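You operate a simulated robot arm through the tools that you are given. There is no shell and no other tool. Be economical: measure what you need, move in short steps, check, and stop when the job is done.

Carry out the task below with a simulated robot arm. There is one attempt and no reset: what you move stays moved.

JOB
Stand the red box beside the green mug. It goes on the side that lies toward x -0.1, y +1.0 (a direction in the base frame), with about 3 cm between them.
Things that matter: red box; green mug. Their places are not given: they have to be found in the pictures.

It is judged by the outcome, as a careful person would: the job done as asked, and still so three seconds after it is handed in. It fails if anything else is knocked over, pushed out of place, dropped, spilled or broken.

ROBOT AND FRAMES
A 6-joint arm with a two-finger parallel gripper, fixed in place. Base frame: the origin is at the foot of the arm, x ahead of it, y to its left, z up; the work surface is at about z = 900. Lengths are in mm, angles in degrees, forces in N, time in s.
With the tool pointing down near the work surface it reaches from about 240 to 640 mm from the base axis. Its first joint turns from -66.0 to 66.0 degrees. Payload 2.7 kg.
The TCP is the grasp point between the finger pads, 23 mm short of the fingertips. In the tool frame z runs along the fingers and y along their closing line. The gripper opens to 94 mm. The fingers are 38 mm wide and 10 mm thick; the gripper's body (54 by 96 mm) begins 39 mm behind the TCP.
Orientation is that of the tool frame in the base frame, as a unit quaternion [x, y, z, w]. With the fingers straight down and closing along the base's y, the tool's x points along the base's -x, its y along +y and its z along -z.

CONTROLS
- The arm moves only by the tool arm_command. Its argument "plan" is a list of rows, each a list of 7 numbers: the shift along the tool's x, y, z in units of 100 mm (1.0 is 100 mm), then the turn, a rotation vector about the tool's x, y, z in units of 45 degrees (1.0 is 45 degrees), then the gripper command, from -1 (fully open) to 1 (shut), values between in proportion. In form: [[tx, ty, tz, wx, wy, wz, gripper], ...]. A call has 1 to 20 rows; each row is the pose to reach, as a shift and turn from the pose commanded when the call began, along the tool's axes at that moment. A call with a number of a shift or a turn outside -1 to 1 is refused whole. Rows are played at 5 a second. More than 50 mm and 8.6 degrees between two rows, or a gripper value outside its range, and nothing of the call is played. A pose out of reach is approached as far as the arm can. The call stops where the force on the tool passes 40 N (or 10 N more than at its start, if that is more) or the arm is blocked; 0.2 s more then pass. The fingers move at their own pace (about 45 mm/s each) and stop on an object; they squeeze with about 39 N. The grip force told is the motor's: it shows also when the fingers shut on nothing. Time passes only in rows, and 0.2 s behind the last, so rows that repeat a pose let the fingers close. The reply holds the time, the measured pose of the TCP, the force on the tool along the base axes, the opening and the grip force, in the units named above and with some noise, and new pictures: "views" is both (left out), scene, wrist or none.
- Cameras (640 x 400 px; columns grow to the right, rows downward): "scene" is fixed at [60.2, -418.5, 1420.7]; the picture's right is [0.89, -0.45, 0.00], its down [-0.19, -0.37, -0.91] and it looks along [0.41, 0.81, -0.41] (base axes); focal length 326 px, centre (320, 200). "wrist" rides on the gripper at [-39, 0, -44] in the tool frame; the picture's right is [0.00, -1.00, 0.00], its down [0.97, 0.00, -0.24] and it looks along [0.24, 0.00, 0.97] (tool axes); focal length 218 px, centre (320, 200).
- probe_pixels(camera, pixels): there is no depth. For up to 12 entries [column, row, z] of the newest picture of that camera ("zoom" is the newest enlarged one), the place [x, y] in the base frame at which the ray of that pixel passes the height z, good to about 2 mm. It takes no simulated time.
- zoom(camera, box): a new picture of the part [left, top, right, bottom] of that camera's present view, enlarged. It takes no simulated time.
- close_job(): hands the job in; it is judged then, once.

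Keep the steps short. Do not move on a guess: measure, check each grasp and each placing, and mend mistakes. In all there are 60 turns and 150 pictures (those below and enlarged ones count). Leave the gripper open and the arm clear of the work at the hand-in unless told otherwise, and finish with a single line.

The tools are called as name(argument=value, ...) on one line, values as JSON. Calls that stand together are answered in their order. arm_command: Moves the arm, as the interface text tells. Its arguments: {"type":"object","properties":{"plan":{"type":"array"},"views":{"type":"string","enum":["both","scene","wrist","none"]}},"required":["plan"]} The other tools are called the same way: probe_pixels (camera, pixels) gives the place at which the rays of pixels pass given heights; zoom (camera, box) takes an enlarged picture of a part of a camera's view; close_job () hands the job in.

At the start:

```text
clock: 0.0
eef_pos: [315.9, 190.4, 1210.1]
tcp_rot: [-0.001, 1.0, 0.0, -0.001]
wrist_force: [1.1, 0.0, -0.4]
finger_gap: 93.8
gripper_force: 0.0
```

scene: 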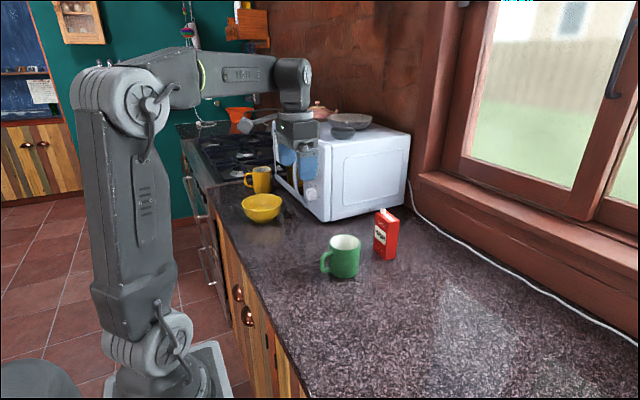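
wrist: 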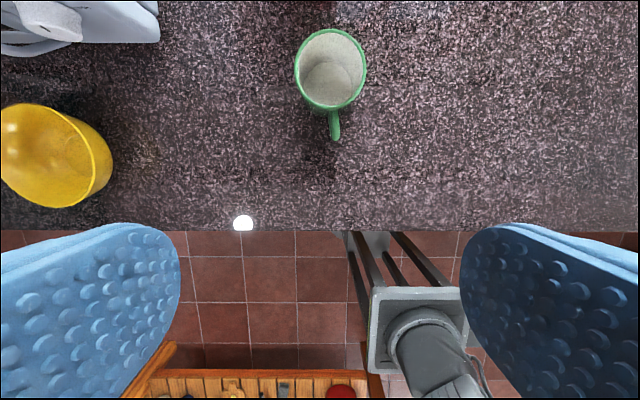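

I see the green mug near (345,257) and the red box near (385,235) in the scene picture. I'll enlarge that region to measure them.

zoom(camera="scene", box=[230, 170, 430, 295])

probe_pixels(camera="wrist", pixels=[[295, 72, 995], [366, 72, 995], [331, 30, 995], [331, 110, 900], [334, 140, 950], [110, 160, 950], [160, 40, 900]])

```text
3.20 times, centred on (330, 232) of scene
```

zoom: 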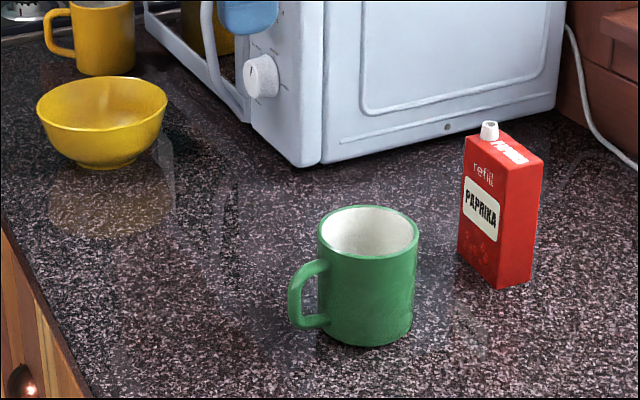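

```text
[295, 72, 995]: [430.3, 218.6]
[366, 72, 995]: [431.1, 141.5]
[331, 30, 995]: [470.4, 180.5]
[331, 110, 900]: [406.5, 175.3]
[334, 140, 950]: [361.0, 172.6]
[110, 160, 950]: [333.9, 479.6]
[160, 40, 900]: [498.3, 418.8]
```

Next I'll probe the box's bottom and top corners and the mug's base and rim in the enlarged picture.

probe_pixels(camera="zoom", pixels=[[458, 252, 900], [497, 289, 900], [531, 278, 900], [465, 137, 985], [504, 166, 985], [543, 158, 985], [465, 137, 1000], [504, 166, 1000], [543, 158, 1000], [367, 347, 900], [325, 330, 900], [412, 330, 900]])

probe_pixels(camera="zoom", pixels=[[317, 232, 985], [419, 232, 985], [368, 258, 985], [368, 206, 985], [317, 232, 995], [419, 232, 995], [368, 258, 995], [368, 206, 995], [320, 166, 900], [300, 164, 900], [100, 168, 900], [290, 310, 930]])

```text
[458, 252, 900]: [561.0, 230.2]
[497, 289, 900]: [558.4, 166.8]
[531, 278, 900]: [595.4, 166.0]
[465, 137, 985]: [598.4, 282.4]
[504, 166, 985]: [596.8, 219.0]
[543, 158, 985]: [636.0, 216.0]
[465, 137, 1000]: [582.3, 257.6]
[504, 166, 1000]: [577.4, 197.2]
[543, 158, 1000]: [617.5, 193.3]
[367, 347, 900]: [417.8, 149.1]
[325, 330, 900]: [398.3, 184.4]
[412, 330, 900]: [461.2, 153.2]
```

```text
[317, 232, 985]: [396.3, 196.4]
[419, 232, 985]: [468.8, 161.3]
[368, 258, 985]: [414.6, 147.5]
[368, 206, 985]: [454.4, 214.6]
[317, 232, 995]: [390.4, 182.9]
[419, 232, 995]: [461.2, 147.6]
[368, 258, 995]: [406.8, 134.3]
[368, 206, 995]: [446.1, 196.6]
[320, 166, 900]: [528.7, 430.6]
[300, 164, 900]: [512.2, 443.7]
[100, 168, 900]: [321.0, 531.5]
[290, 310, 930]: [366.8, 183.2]
```

Measurements so far:
- **Box:** footprint is about x 559–596, y 166–230, with the top near z 1018.
- **Mug:** centre is about (433,181), radius about 39, top near z 990, handle toward −x.
- **Target:** with its present orientation, the box centre should end up near (423,282).

I'll grip the box across its thin side, along x, which needs a 90° turn of the tool. First comes a 45° turn while moving toward the box, staying high.

arm_command(plan=[[-0.16, 0, 0, 0, 0, 0.167, -1], [-0.33, 0, 0, 0, 0, 0.333, -1], [-0.5, 0, 0, 0, 0, 0.5, -1], [-0.66, 0, 0, 0, 0, 0.667, -1], [-0.83, 0, 0, 0, 0, 0.833, -1], [-1, 0, 0, 0, 0, 1, -1]], views="none")

```text
clock: 1.4
eef_pos: [416.6, 190.9, 1209.7]
tcp_rot: [0.383, 0.924, 0.0, -0.001]
wrist_force: [0.2, -0.3, 0.2]
finger_gap: 93.9
gripper_force: 0.0
```

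The turn worked. Next is the other 45° with about 130 mm more along +x.

arm_command(plan=[[-0.15, 0.15, 0, 0, 0, 0.167, -1], [-0.3, 0.3, 0, 0, 0, 0.333, -1], [-0.45, 0.45, 0, 0, 0, 0.5, -1], [-0.6, 0.6, 0, 0, 0, 0.667, -1], [-0.76, 0.76, 0, 0, 0, 0.833, -1], [-0.92, 0.92, 0, 0, 0, 1, -1]])

```text
clock: 2.8
eef_pos: [523.1, 179.5, 1195.0]
tcp_rot: [0.707, 0.707, -0.001, -0.002]
wrist_force: [1.0, -0.2, -1.0]
finger_gap: 94.2
gripper_force: 0.1
out of reach, approached as far as the arm can: row 5, 6
```

scene: 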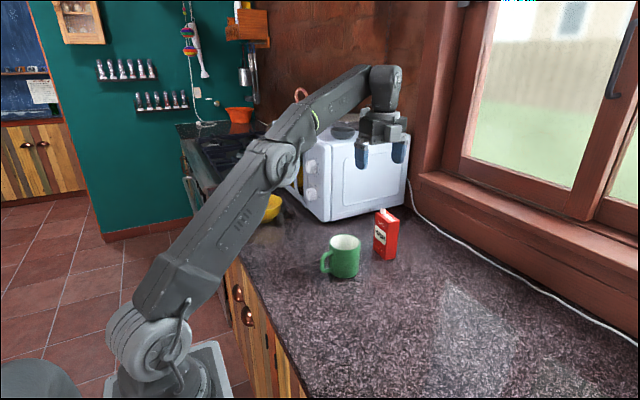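
wrist: 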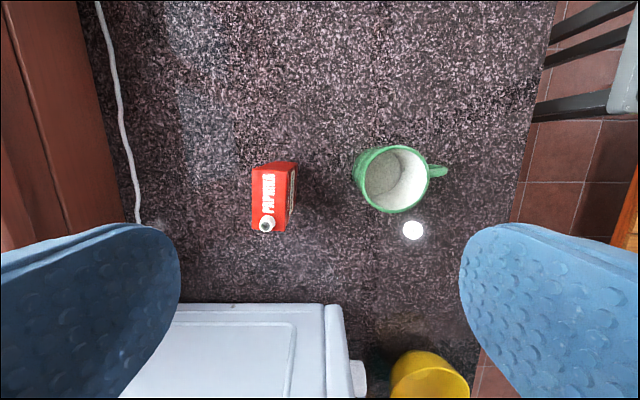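

At this height the arm's reach ended at x 523. From this picture I'll measure the box top (corners 252–298, 163–232), the mug rim, and the microwave edge at row 303.

zoom(camera="wrist", box=[230, 130, 470, 280])

probe_pixels(camera="wrist", pixels=[[325, 303, 1100], [325, 303, 1150], [355, 180, 988], [428, 180, 988], [392, 147, 988], [392, 212, 988]])

```text
2.67 times, centred on (350, 205) of wrist
```

zoom: 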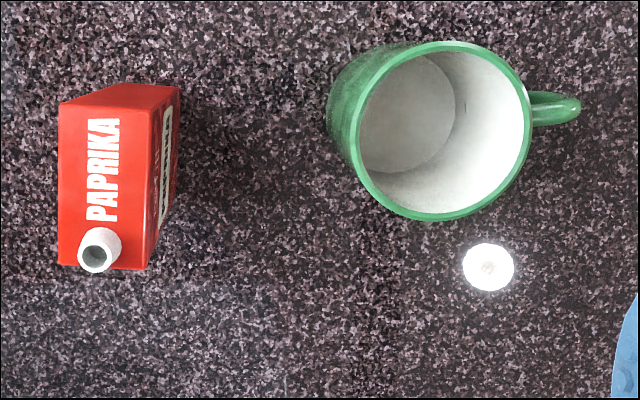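

```text
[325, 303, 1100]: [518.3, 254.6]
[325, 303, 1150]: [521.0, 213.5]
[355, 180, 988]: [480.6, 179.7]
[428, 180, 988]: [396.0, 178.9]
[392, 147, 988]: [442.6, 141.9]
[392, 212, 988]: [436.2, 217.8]
```

Row 303 turns out to be the microwave's bottom edge (y ≈ 420), well clear of the work. Now I'll probe the box's top corners.

probe_pixels(camera="zoom", pixels=[[60, 103, 1018], [153, 108, 1018], [147, 270, 1018], [58, 265, 1018], [60, 103, 1005], [153, 108, 1005], [147, 270, 1005], [58, 265, 1005], [180, 88, 900], [97, 245, 1030]])

```text
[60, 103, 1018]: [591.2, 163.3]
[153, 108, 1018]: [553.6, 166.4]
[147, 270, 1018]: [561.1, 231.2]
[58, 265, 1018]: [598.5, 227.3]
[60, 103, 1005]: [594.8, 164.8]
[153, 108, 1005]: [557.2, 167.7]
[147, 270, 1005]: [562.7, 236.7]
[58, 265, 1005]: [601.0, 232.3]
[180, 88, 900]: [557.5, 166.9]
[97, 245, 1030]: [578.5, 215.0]
```

The box is centred at about (576,197), turned about 5° clockwise, with the cap at about z 1030. I'll descend 80 mm to get back within reach, with the fingertips well above the box.

arm_command(plan=[[0, 0, 0.2, 0, 0, 0, -1], [0, 0, 0.4, 0, 0, 0, -1], [0, 0, 0.6, 0, 0, 0, -1], [0, 0, 0.8, 0, 0, 0.1, -1], [0, 0, 0.8, 0, 0, 0.1, -1]], views="none")

```text
clock: 4.0
eef_pos: [524.2, 181.5, 1116.6]
tcp_rot: [0.734, 0.679, 0.0, 0.0]
wrist_force: [0.1, 0.6, 0.6]
finger_gap: 94.2
gripper_force: 0.0
```

Position is clean now. I'll move over the box centre (+52 x, +16 y) and descend to about z 1085, where the fingertips are still above the cap.

arm_command(plan=[[0.07, 0.17, 0.1, 0, 0, 0, -1], [0.14, 0.34, 0.2, 0, 0, 0, -1], [0.2, 0.506, 0.3, 0, 0, 0, -1], [0.2, 0.506, 0.3, 0, 0, 0, -1]])

```text
clock: 5.0
eef_pos: [576.5, 195.9, 1086.5]
tcp_rot: [0.734, 0.679, 0.0, -0.001]
wrist_force: [0.8, 0.3, 0.4]
finger_gap: 94.1
gripper_force: 0.0
```

scene: 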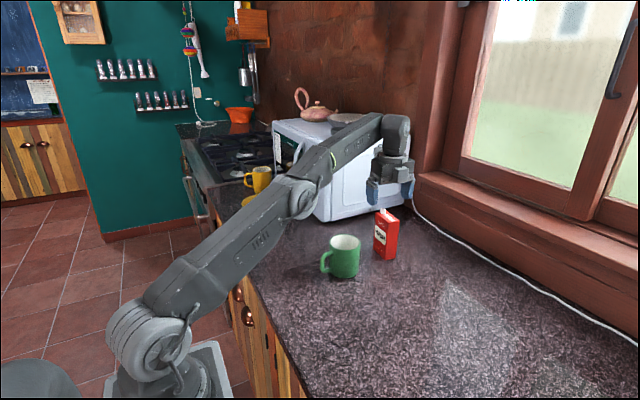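
wrist: 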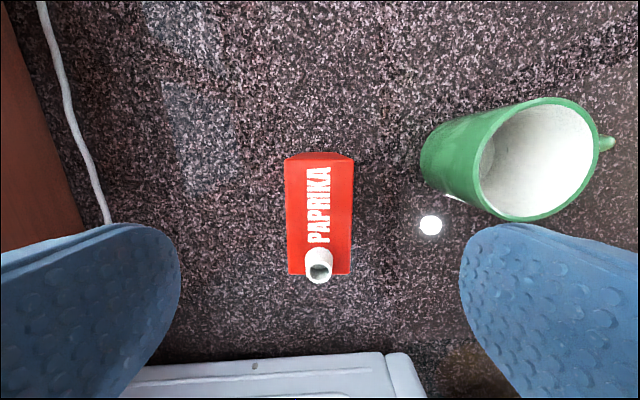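

The box looks centred between the fingers (columns 286–352) and square to them. I'll check its position along y before descending.

probe_pixels(camera="wrist", pixels=[[285, 159, 1018], [353, 160, 1018], [349, 274, 1018], [289, 273, 1018], [319, 250, 1030]])

```text
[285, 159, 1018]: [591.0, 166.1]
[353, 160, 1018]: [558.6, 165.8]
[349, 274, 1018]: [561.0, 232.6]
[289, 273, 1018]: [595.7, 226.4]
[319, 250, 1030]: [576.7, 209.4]
```

The box centre reads (576.5,198), matching the TCP. I'll descend 83 mm to z ≈ 1003, leaving the gripper body about 10 mm above the cap.

arm_command(plan=[[0.02, 0, 0.2, 0, 0, 0, -1], [0.02, 0, 0.4, 0, 0, 0, -1], [0.02, 0, 0.55, 0, 0, 0, -1], [0.02, 0, 0.7, 0, 0, 0, -1], [0.02, 0, 0.83, 0, 0, 0, -1], [0.02, 0, 0.83, 0, 0, 0, -1]])

```text
clock: 6.4
eef_pos: [576.2, 200.5, 1001.8]
tcp_rot: [0.733, 0.68, 0.001, -0.002]
wrist_force: [0.3, -0.1, -0.2]
finger_gap: 93.8
gripper_force: 0.2
```

scene: 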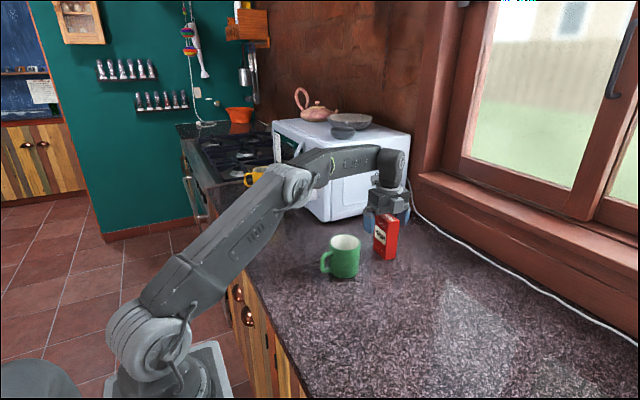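
wrist: 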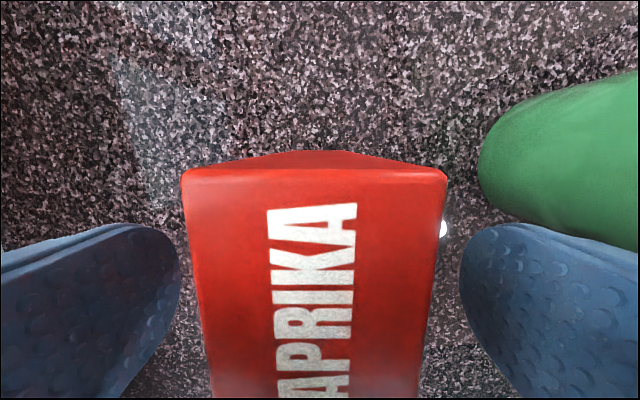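

The fingers straddle the box without contact, so I'll close on it.

arm_command(plan=[[0, 0, 0, 0, 0, 0, 1], [0, 0, 0, 0, 0, 0, 1], [0, 0, 0, 0, 0, 0, 1], [0, 0, 0, 0, 0, 0, 1], [0, 0, 0, 0, 0, 0, 1], [0, 0, 0, 0, 0, 0, 1]], views="wrist")

```text
clock: 7.8
eef_pos: [576.1, 200.0, 1002.7]
tcp_rot: [0.734, 0.679, 0.001, 0.0]
wrist_force: [-0.9, -0.2, 1.2]
finger_gap: 35.4
gripper_force: 38.9
```

wrist: 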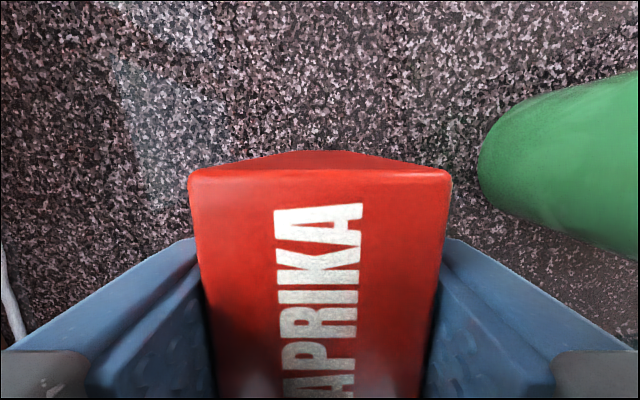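

Grip is solid: gap 35.4, force 39 N. I'll lift 40 mm straight up and then check.

arm_command(plan=[[0, 0, -0.1, 0, 0, 0, 1], [0, 0, -0.25, 0, 0, 0, 1], [0, 0, -0.4, 0, 0, 0, 1], [0, 0, -0.4, 0, 0, 0, 1]])

```text
clock: 8.8
eef_pos: [576.2, 200.4, 1042.2]
tcp_rot: [0.734, 0.68, -0.001, -0.002]
wrist_force: [0.2, 0.4, -0.3]
finger_gap: 35.5
gripper_force: 38.5
```

scene: 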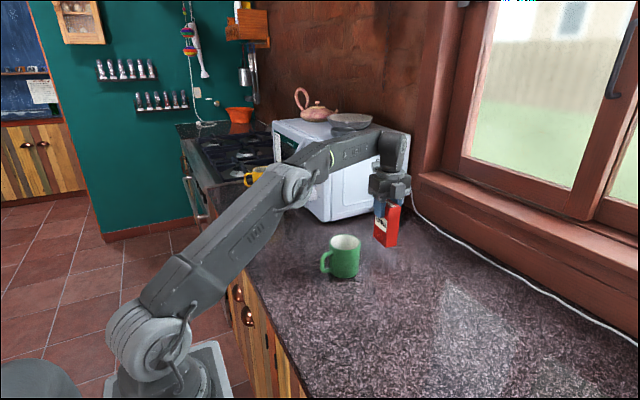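
wrist: 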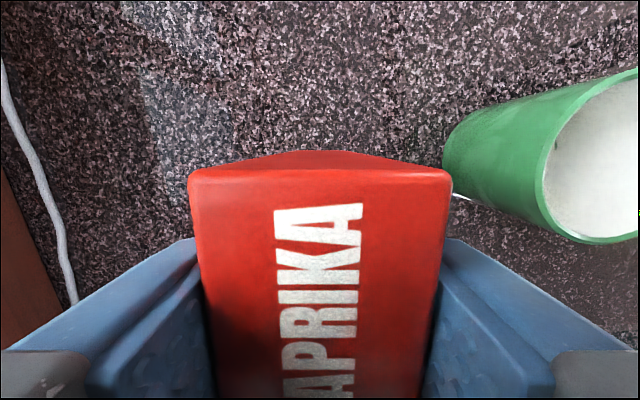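

The box is held and hanging free. I'll carry it around the far side of the mug, first diagonally to about (536,265) and then to (491,287).

arm_command(plan=[[0.15, -0.11, 0, 0, 0, 0, 1], [0.31, -0.22, 0, 0, 0, 0, 1], [0.46, -0.34, 0, 0, 0, 0, 1], [0.617, -0.449, 0, 0, 0, 0, 1], [0.71, -0.6, 0, 0, 0, 0, 1], [0.76, -0.76, 0, 0, 0, 0, 1], [0.8, -0.915, 0, 0, 0, 0, 1], [0.8, -0.915, 0, 0, 0, 0, 1]])

```text
clock: 10.6
eef_pos: [492.5, 285.3, 1044.0]
tcp_rot: [0.735, 0.679, 0.001, 0.0]
wrist_force: [6.0, -10.2, 0.8]
finger_gap: 35.5
gripper_force: 39.3
```

scene: 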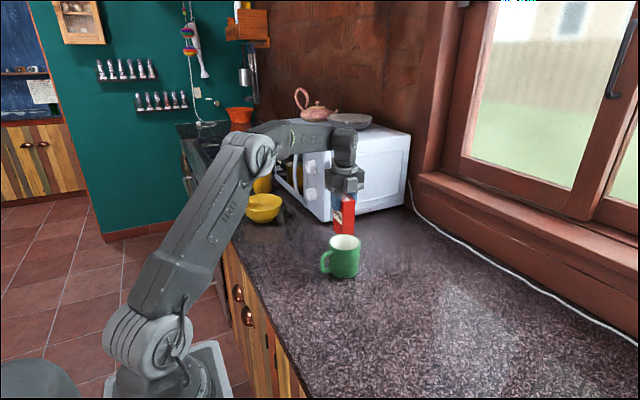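
wrist: 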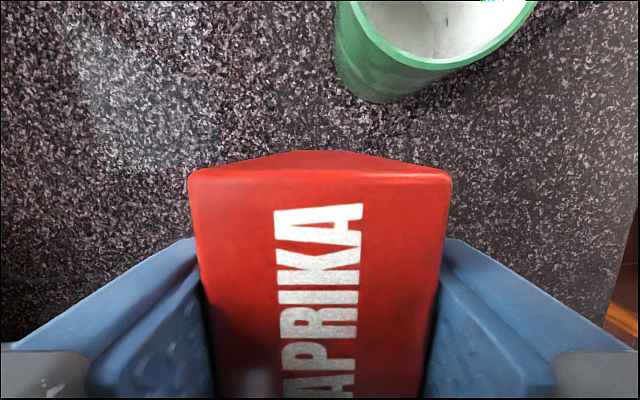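

The force reads about 12 N sideways with the pose off by 2 mm, which may be a touch or just settling. I'll hold still to read it again and look closer.

arm_command(plan=[[0, 0, 0, 0, 0, 0, 1], [0, 0, 0, 0, 0, 0, 1]], views="none")

zoom(camera="scene", box=[240, 100, 440, 225])

```text
clock: 11.2
eef_pos: [492.6, 285.6, 1043.3]
tcp_rot: [0.735, 0.678, 0.001, -0.001]
wrist_force: [8.7, -17.6, 0.5]
finger_gap: 35.8
gripper_force: 38.9
```

```text
3.20 times, centred on (340, 162) of scene
```

zoom: 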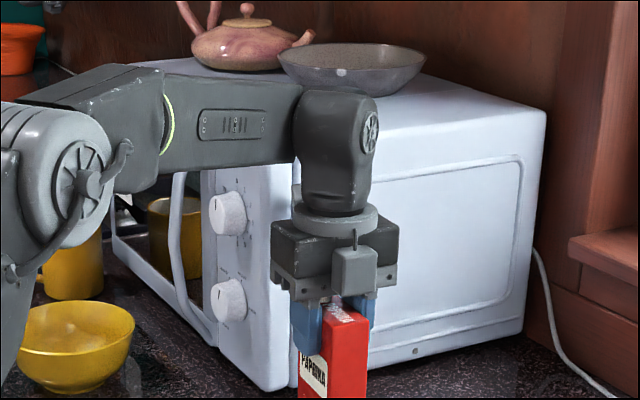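

The force is sustained at about 20 N and pushes away from the microwave side, so something is touching. I'll measure where the microwave and the bowl on top of it really are.

probe_pixels(camera="zoom", pixels=[[272, 390, 900], [288, 386, 900], [524, 318, 900], [545, 112, 1150], [375, 145, 1150], [280, 50, 1190], [425, 55, 1190], [350, 95, 1150], [160, 70, 1150], [232, 210, 1080], [232, 300, 1000], [120, 240, 900]])

zoom(camera="wrist", box=[0, 0, 640, 400])

```text
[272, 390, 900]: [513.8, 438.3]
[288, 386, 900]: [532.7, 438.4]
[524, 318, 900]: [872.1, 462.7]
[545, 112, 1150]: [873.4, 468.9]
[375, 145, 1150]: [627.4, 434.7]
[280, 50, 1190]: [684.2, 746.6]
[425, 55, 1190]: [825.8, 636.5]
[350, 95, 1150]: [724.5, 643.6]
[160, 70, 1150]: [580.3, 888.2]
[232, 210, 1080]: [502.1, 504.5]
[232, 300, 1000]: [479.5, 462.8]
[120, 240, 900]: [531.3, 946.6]
```

```text
1.00 times, centred on (320, 200) of wrist
```

zoom: 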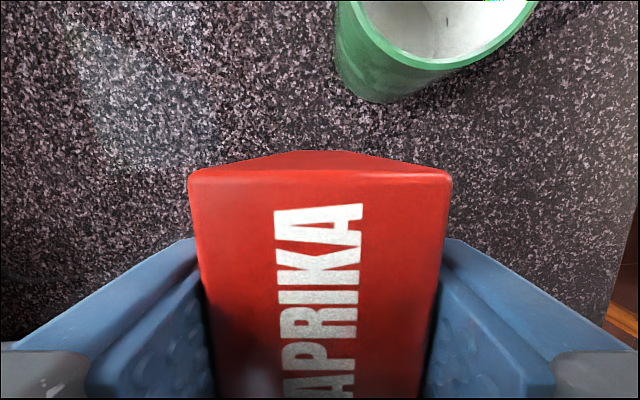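

Nothing visible is within 100 mm of the gripper: the microwave side is at y ≈ 435. I'll back off 10 mm toward −y to see whether the force goes away.

arm_command(plan=[[-0.05, 0, 0, 0, 0, 0, 1], [-0.1, 0, 0, 0, 0, 0, 1], [-0.1, 0, 0, 0, 0, 0, 1], [-0.1, 0, 0, 0, 0, 0, 1]], views="scene")

```text
clock: 12.2
eef_pos: [489.6, 277.3, 1043.4]
tcp_rot: [0.734, 0.679, 0.001, -0.002]
wrist_force: [0.1, -0.6, -1.3]
finger_gap: 35.6
gripper_force: 39.3
```

scene: 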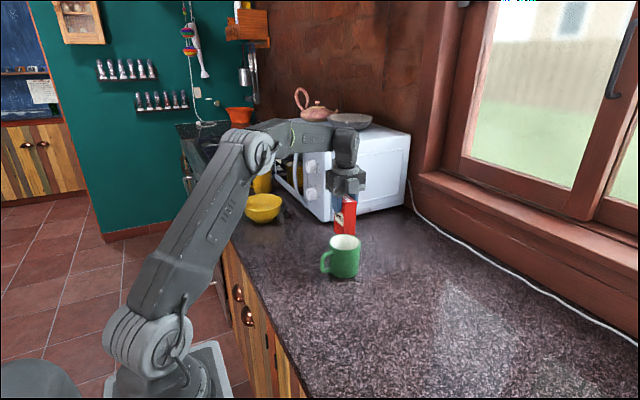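

The force vanished, so something did block the +y swing near y 287. I'll enlarge the scene around the arm to find it.

zoom(camera="scene", box=[170, 90, 410, 240])

zoom(camera="scene", box=[305, 120, 385, 170])

zoom(camera="scene", box=[295, 160, 391, 220])

```text
2.67 times, centred on (290, 165) of scene
```

zoom: 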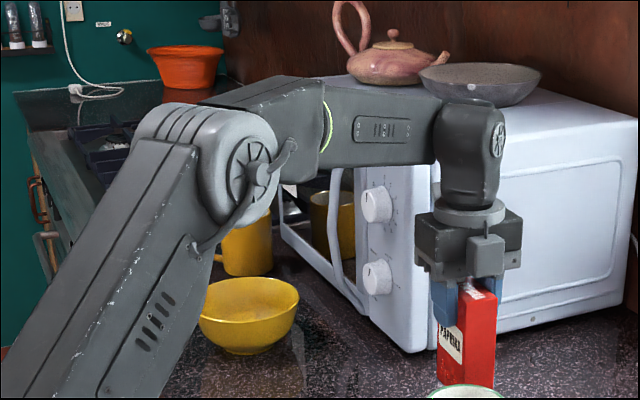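

```text
8.00 times, centred on (345, 145) of scene
```

zoom: 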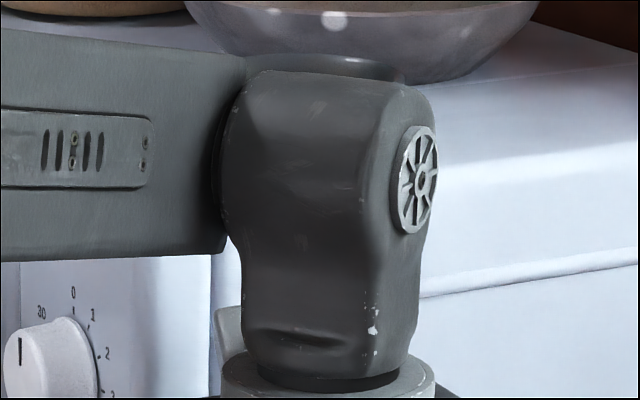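

```text
6.67 times, centred on (343, 190) of scene
```

zoom: 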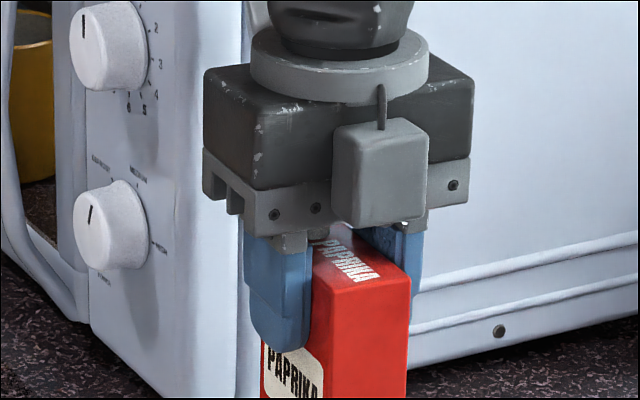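

Nothing obvious shows, but there's a faint vertical streak right of the yellow bowl, near scene (282,220). It could be a clear glass, so I'll enlarge there.

zoom(camera="scene", box=[225, 180, 337, 250])

zoom(camera="scene", box=[230, 200, 358, 280])

```text
5.71 times, centred on (281, 215) of scene
```

zoom: 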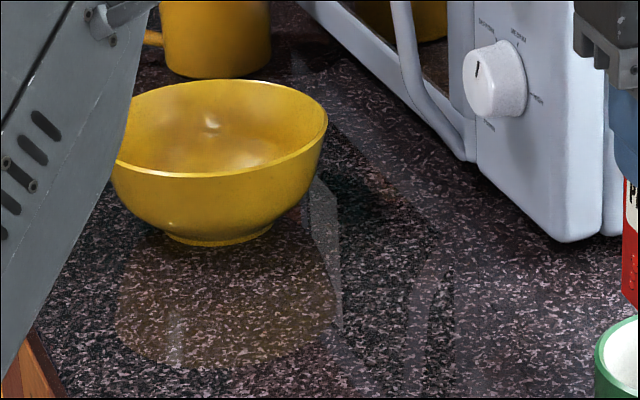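

```text
5.00 times, centred on (294, 240) of scene
```

zoom: 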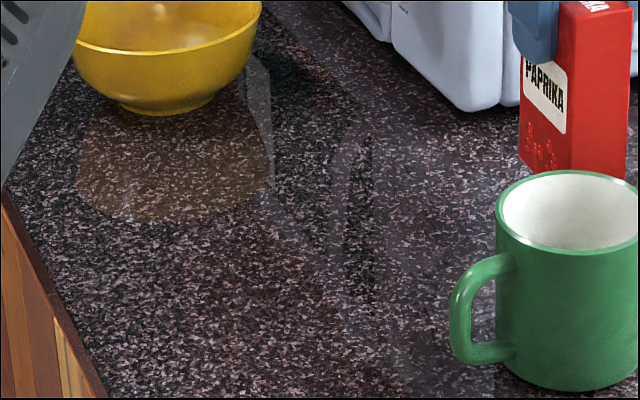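

Those streaks are just the microwave's reflection in the counter, and the target area looks empty. The obstacle isn't visible. I'll raise 70 mm, then retract toward x 424 with y held back at 262, and check the force.

arm_command(plan=[[0, 0, -0.25, 0, 0, 0, 1], [0, 0, -0.5, 0, 0, 0, 1], [0, 0, -0.7, 0, 0, 0, 1], [-0.07, -0.2, -0.7, 0, 0, 0, 1], [-0.14, -0.4, -0.7, 0, 0, 0, 1], [-0.2, -0.646, -0.7, 0, 0, 0, 1], [-0.2, -0.646, -0.7, 0, 0, 0, 1], [-0.2, -0.646, -0.7, 0, 0, 0, 1]])

```text
clock: 14.0
eef_pos: [423.2, 262.9, 1112.8]
tcp_rot: [0.734, 0.679, 0.0, -0.001]
wrist_force: [-0.3, 0.4, -0.3]
finger_gap: 35.6
gripper_force: 38.6
```

scene: 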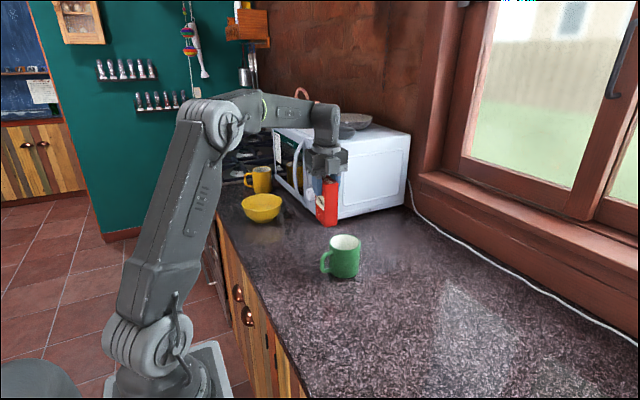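
wrist: 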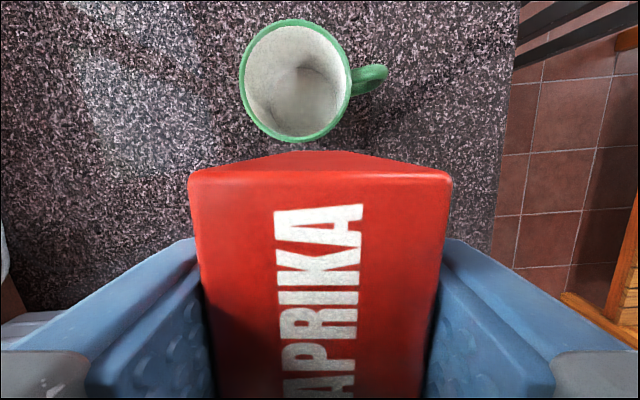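

No force here. I'll move +20 mm in y at this height, turn the box about 10° to face along the asked direction, and re-measure the mug rim.

probe_pixels(camera="wrist", pixels=[[239, 80, 988], [352, 80, 988], [295, 19, 988], [298, 142, 988]])

arm_command(plan=[[0.05, 0, 0, 0, 0, 0, 1], [0.1, 0, 0, 0, 0, -0.08, 1], [0.15, 0, 0, 0, 0, -0.16, 1], [0.2, 0, 0, 0, 0, -0.235, 1], [0.2, 0, 0, 0, 0, -0.235, 1], [0.2, 0, 0, 0, 0, -0.235, 1]])

```text
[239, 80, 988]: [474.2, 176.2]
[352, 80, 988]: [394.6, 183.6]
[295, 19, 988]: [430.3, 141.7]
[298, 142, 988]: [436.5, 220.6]
```

```text
clock: 15.4
eef_pos: [425.1, 280.1, 1112.3]
tcp_rot: [0.668, 0.744, 0.0, -0.001]
wrist_force: [-1.0, -0.2, -1.7]
finger_gap: 35.7
gripper_force: 38.6
```

scene: 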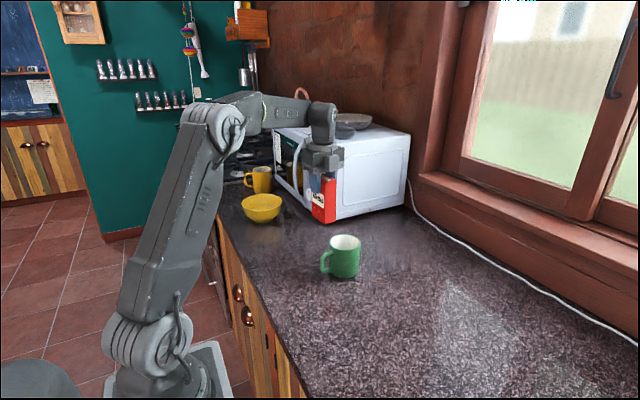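
wrist: 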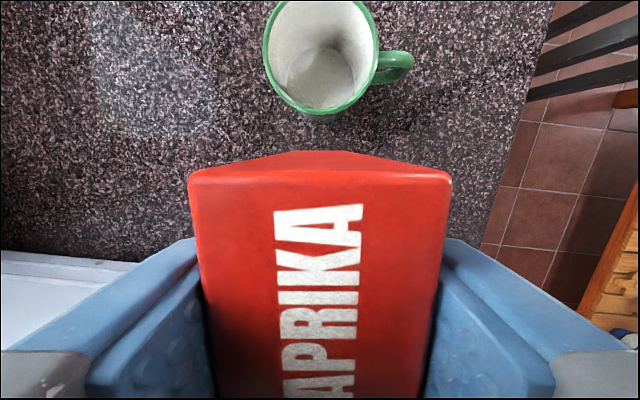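

No contact here. The mug re-measures at centre (434,180.5), radius 39.5. I'll descend 80 mm with force checks.

arm_command(plan=[[0, 0, 0.16, 0, 0, 0, 1], [0, 0, 0.32, 0, 0, 0, 1], [0, 0, 0.48, 0, 0, 0, 1], [0, 0, 0.64, 0, 0, 0, 1], [0, 0, 0.8, 0, 0, 0, 1], [0, 0, 0.8, 0, 0, 0, 1]])

```text
clock: 16.8
eef_pos: [424.7, 282.2, 1032.3]
tcp_rot: [0.668, 0.744, 0.0, -0.001]
wrist_force: [-0.1, 0.1, -0.6]
finger_gap: 35.3
gripper_force: 39.0
```

scene: 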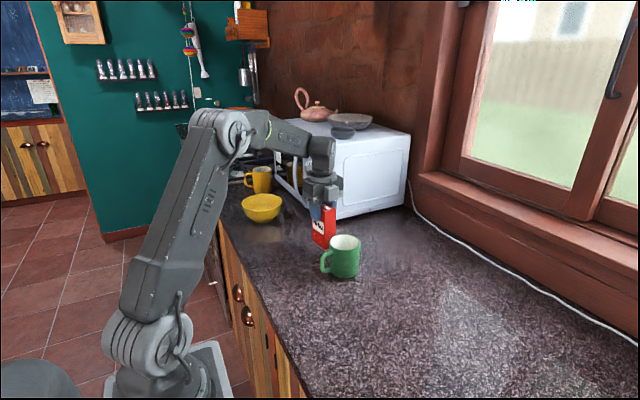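
wrist: 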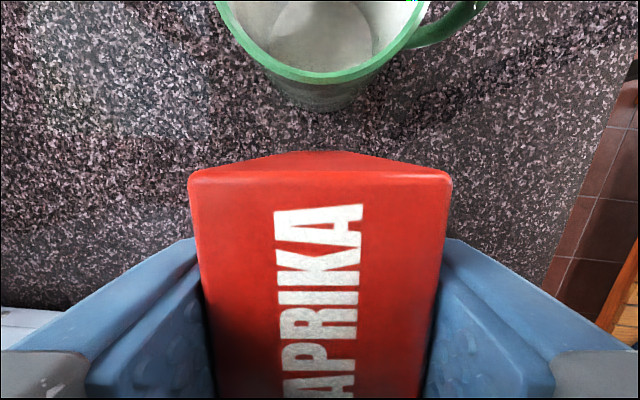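

On target at (424.7,282.2) with no force. I'll lower the last 29 mm slowly until it touches down.

arm_command(plan=[[0.01, 0, 0.1, 0, 0, 0, 1], [0.01, 0, 0.2, 0, 0, 0, 1], [0.01, 0, 0.25, 0, 0, 0, 1], [0.01, 0, 0.28, 0, 0, 0, 1], [0.01, 0, 0.293, 0, 0, 0, 1], [0.01, 0, 0.293, 0, 0, 0, 1]])

```text
clock: 18.2
eef_pos: [425.1, 281.8, 1002.6]
tcp_rot: [0.668, 0.744, -0.001, -0.001]
wrist_force: [0.2, -0.2, -0.1]
finger_gap: 35.7
gripper_force: 39.4
```

scene: 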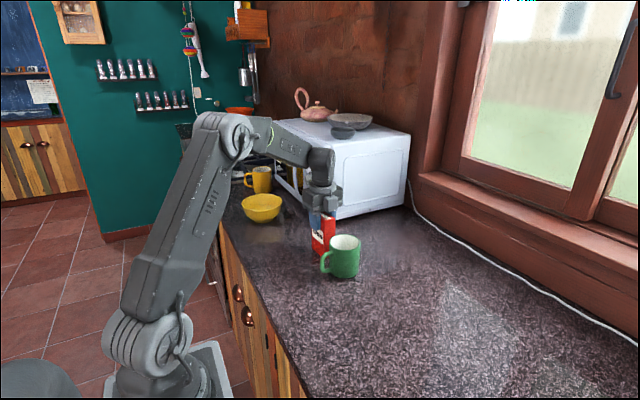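
wrist: 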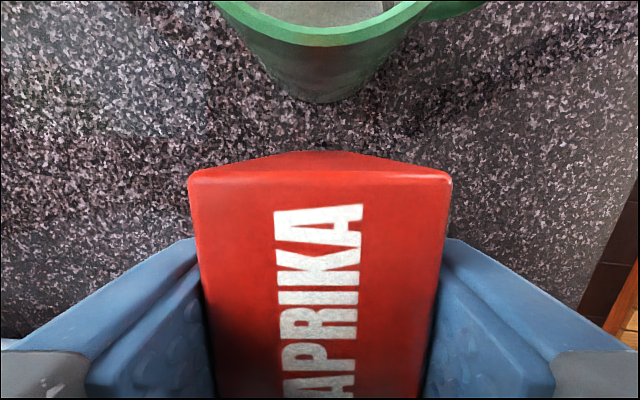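

I'm back at the original grasp height with no touch force yet. I'll lower in half-millimetre steps to feel the surface.

arm_command(plan=[[0, 0, 0.005, 0, 0, 0, 1], [0, 0, 0.01, 0, 0, 0, 1], [0, 0, 0.015, 0, 0, 0, 1], [0, 0, 0.015, 0, 0, 0, 1]], views="none")

```text
clock: 19.2
eef_pos: [425.6, 282.3, 1000.2]
tcp_rot: [0.668, 0.744, 0.0, 0.0]
wrist_force: [-1.3, -0.5, -0.3]
finger_gap: 35.4
gripper_force: 38.9
```

Still no contact, so I'll go a little further, 2 mm in small steps.

arm_command(plan=[[0, 0, 0.005, 0, 0, 0, 1], [0, 0, 0.01, 0, 0, 0, 1], [0, 0, 0.015, 0, 0, 0, 1], [0, 0, 0.02, 0, 0, 0, 1], [0, 0, 0.02, 0, 0, 0, 1]], views="scene")

zoom(camera="scene", box=[280, 180, 376, 280])

```text
clock: 20.4
eef_pos: [425.3, 281.6, 1001.9]
tcp_rot: [0.668, 0.744, 0.002, 0.0]
wrist_force: [-5.5, -1.7, 21.3]
finger_gap: 35.3
gripper_force: 39.3
```

scene: 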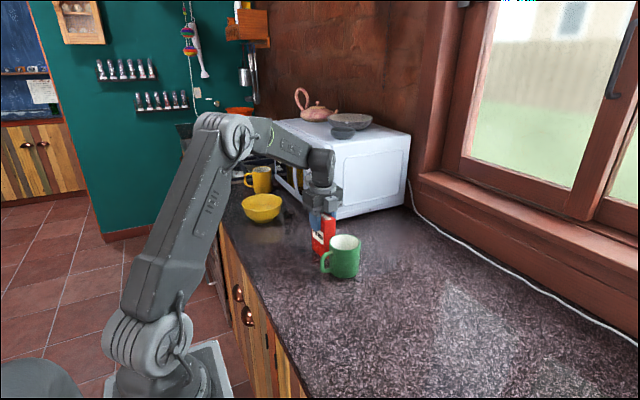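

```text
4.00 times, centred on (328, 230) of scene
```

zoom: 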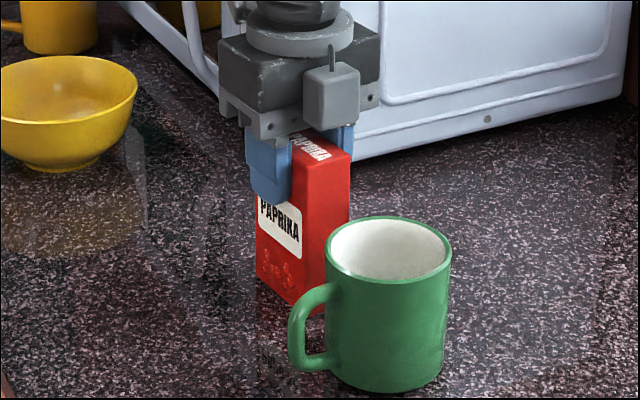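

Touchdown: 21 N upward with the box upright on the counter. I'll ease up 2 mm to take the load off, then open.

arm_command(plan=[[0, 0, -0.01, 0, 0, 0, 1], [0, 0, -0.018, 0, 0, 0, 1], [0, 0, -0.018, 0, 0, 0, 0.2], [0, 0, -0.018, 0, 0, 0, -0.3], [0, 0, -0.018, 0, 0, 0, -0.7], [0, 0, -0.018, 0, 0, 0, -0.7], [0, 0, -0.018, 0, 0, 0, -0.7]])

```text
clock: 22.0
eef_pos: [424.5, 283.3, 1002.7]
tcp_rot: [0.668, 0.744, 0.001, -0.001]
wrist_force: [0.0, 0.5, -0.1]
finger_gap: 80.1
gripper_force: 0.2
```

scene: 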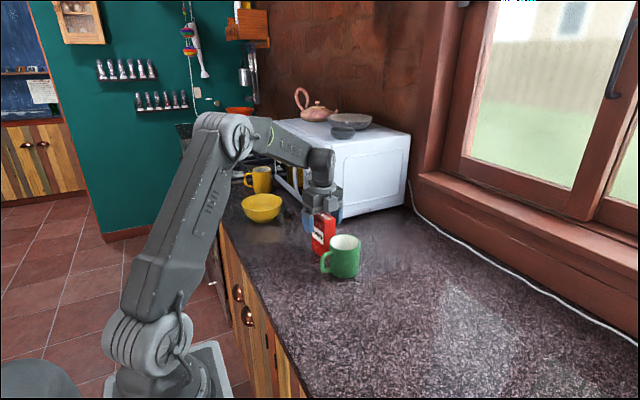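
wrist: 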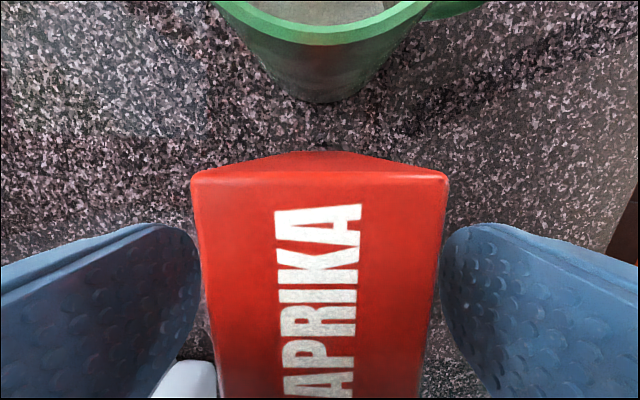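

The box stands free with clearance on both sides. I'll raise the gripper 95 mm straight up.

arm_command(plan=[[0, 0, -0.15, 0, 0, 0, -0.8], [0, 0, -0.3, 0, 0, 0, -1], [0, 0, -0.5, 0, 0, 0, -1], [0, 0, -0.7, 0, 0, 0, -1], [0, 0, -0.95, 0, 0, 0, -1], [0, 0, -0.95, 0, 0, 0, -1]])

zoom(camera="wrist", box=[200, 0, 440, 300])

zoom(camera="scene", box=[272, 190, 384, 290])

```text
clock: 23.4
eef_pos: [425.5, 282.8, 1097.1]
tcp_rot: [0.668, 0.744, 0.0, -0.001]
wrist_force: [-0.3, -0.1, 0.5]
finger_gap: 94.2
gripper_force: 0.0
```

scene: 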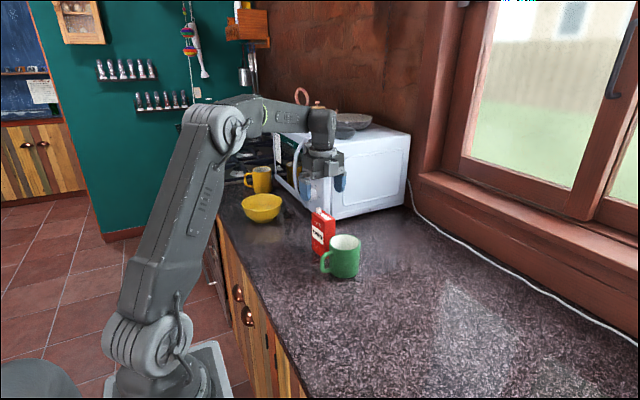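
wrist: 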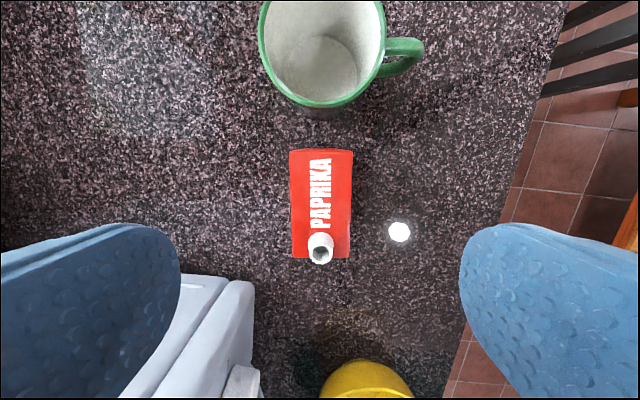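

```text
1.33 times, centred on (320, 150) of wrist
```

zoom: 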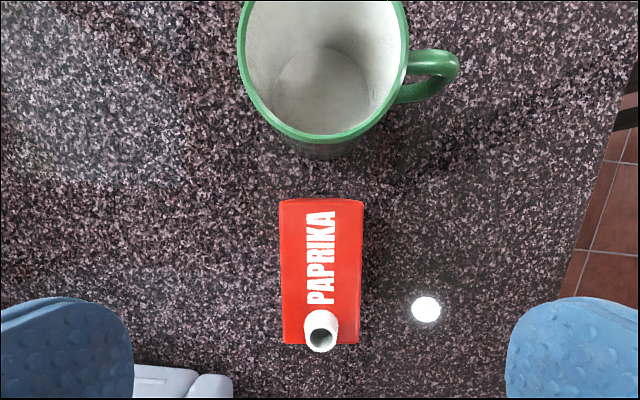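

```text
4.00 times, centred on (328, 240) of scene
```

zoom: 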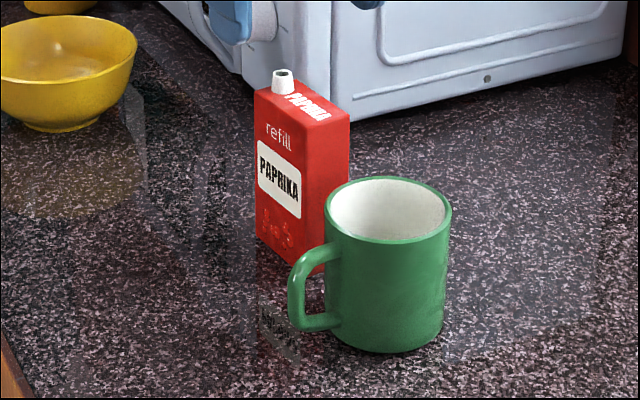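

The box stands upright and the mug hasn't moved. I'll check the gap from the wrist picture, comparing the box's near face (row ~150) with the mug rim's near point (row ~107).

probe_pixels(camera="wrist", pixels=[[291, 151, 1018], [353, 151, 1018], [349, 258, 1018], [293, 258, 1018], [322, 107, 988], [258, 30, 988], [386, 30, 988], [316, 118, 900]])

```text
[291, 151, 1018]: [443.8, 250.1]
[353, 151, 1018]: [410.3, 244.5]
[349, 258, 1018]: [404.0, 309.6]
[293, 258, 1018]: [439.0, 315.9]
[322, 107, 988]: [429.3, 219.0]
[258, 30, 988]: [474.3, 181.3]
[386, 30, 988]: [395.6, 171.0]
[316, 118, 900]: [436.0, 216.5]
```

The gap is about 29 mm, and the box centre (424,280) lies in the asked direction from the mug (434,180.5). I'll move the arm up and back, clear of the work.

arm_command(plan=[[0, 0, -0.25, 0, 0, 0, -1], [0, 0, -0.5, 0, 0, 0, -1], [0, 0, -0.75, 0, 0, 0, -1], [0, -0.25, -0.9, 0, 0, 0, -1], [0, -0.5, -0.9, 0, 0, 0, -1], [0, -0.75, -0.9, 0, 0, 0, -1], [0, -1, -0.9, 0, 0, 0, -1], [0, -1, -0.9, 0, 0, 0, -1]], views="scene")

```text
clock: 25.2
eef_pos: [326.7, 272.6, 1185.7]
tcp_rot: [0.667, 0.745, 0.001, 0.0]
wrist_force: [0.5, -0.3, -0.6]
finger_gap: 93.8
gripper_force: 0.0
```

scene: 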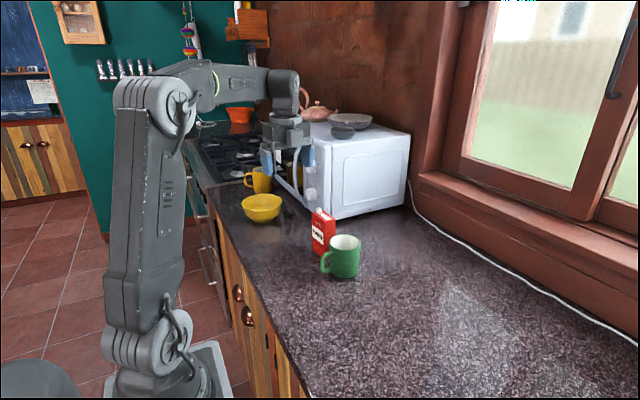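

The box and mug are standing, the other visible objects are where they were, and the arm is clear with the gripper open. Handing in.

close_job()

```text
The job is handed in.
```

The red box stands upright beside the green mug on the asked side with a gap of about 29 mm; while carrying it the arm briefly pressed (about 20 N) on something I could not identify, and nothing visible had moved by hand-in.
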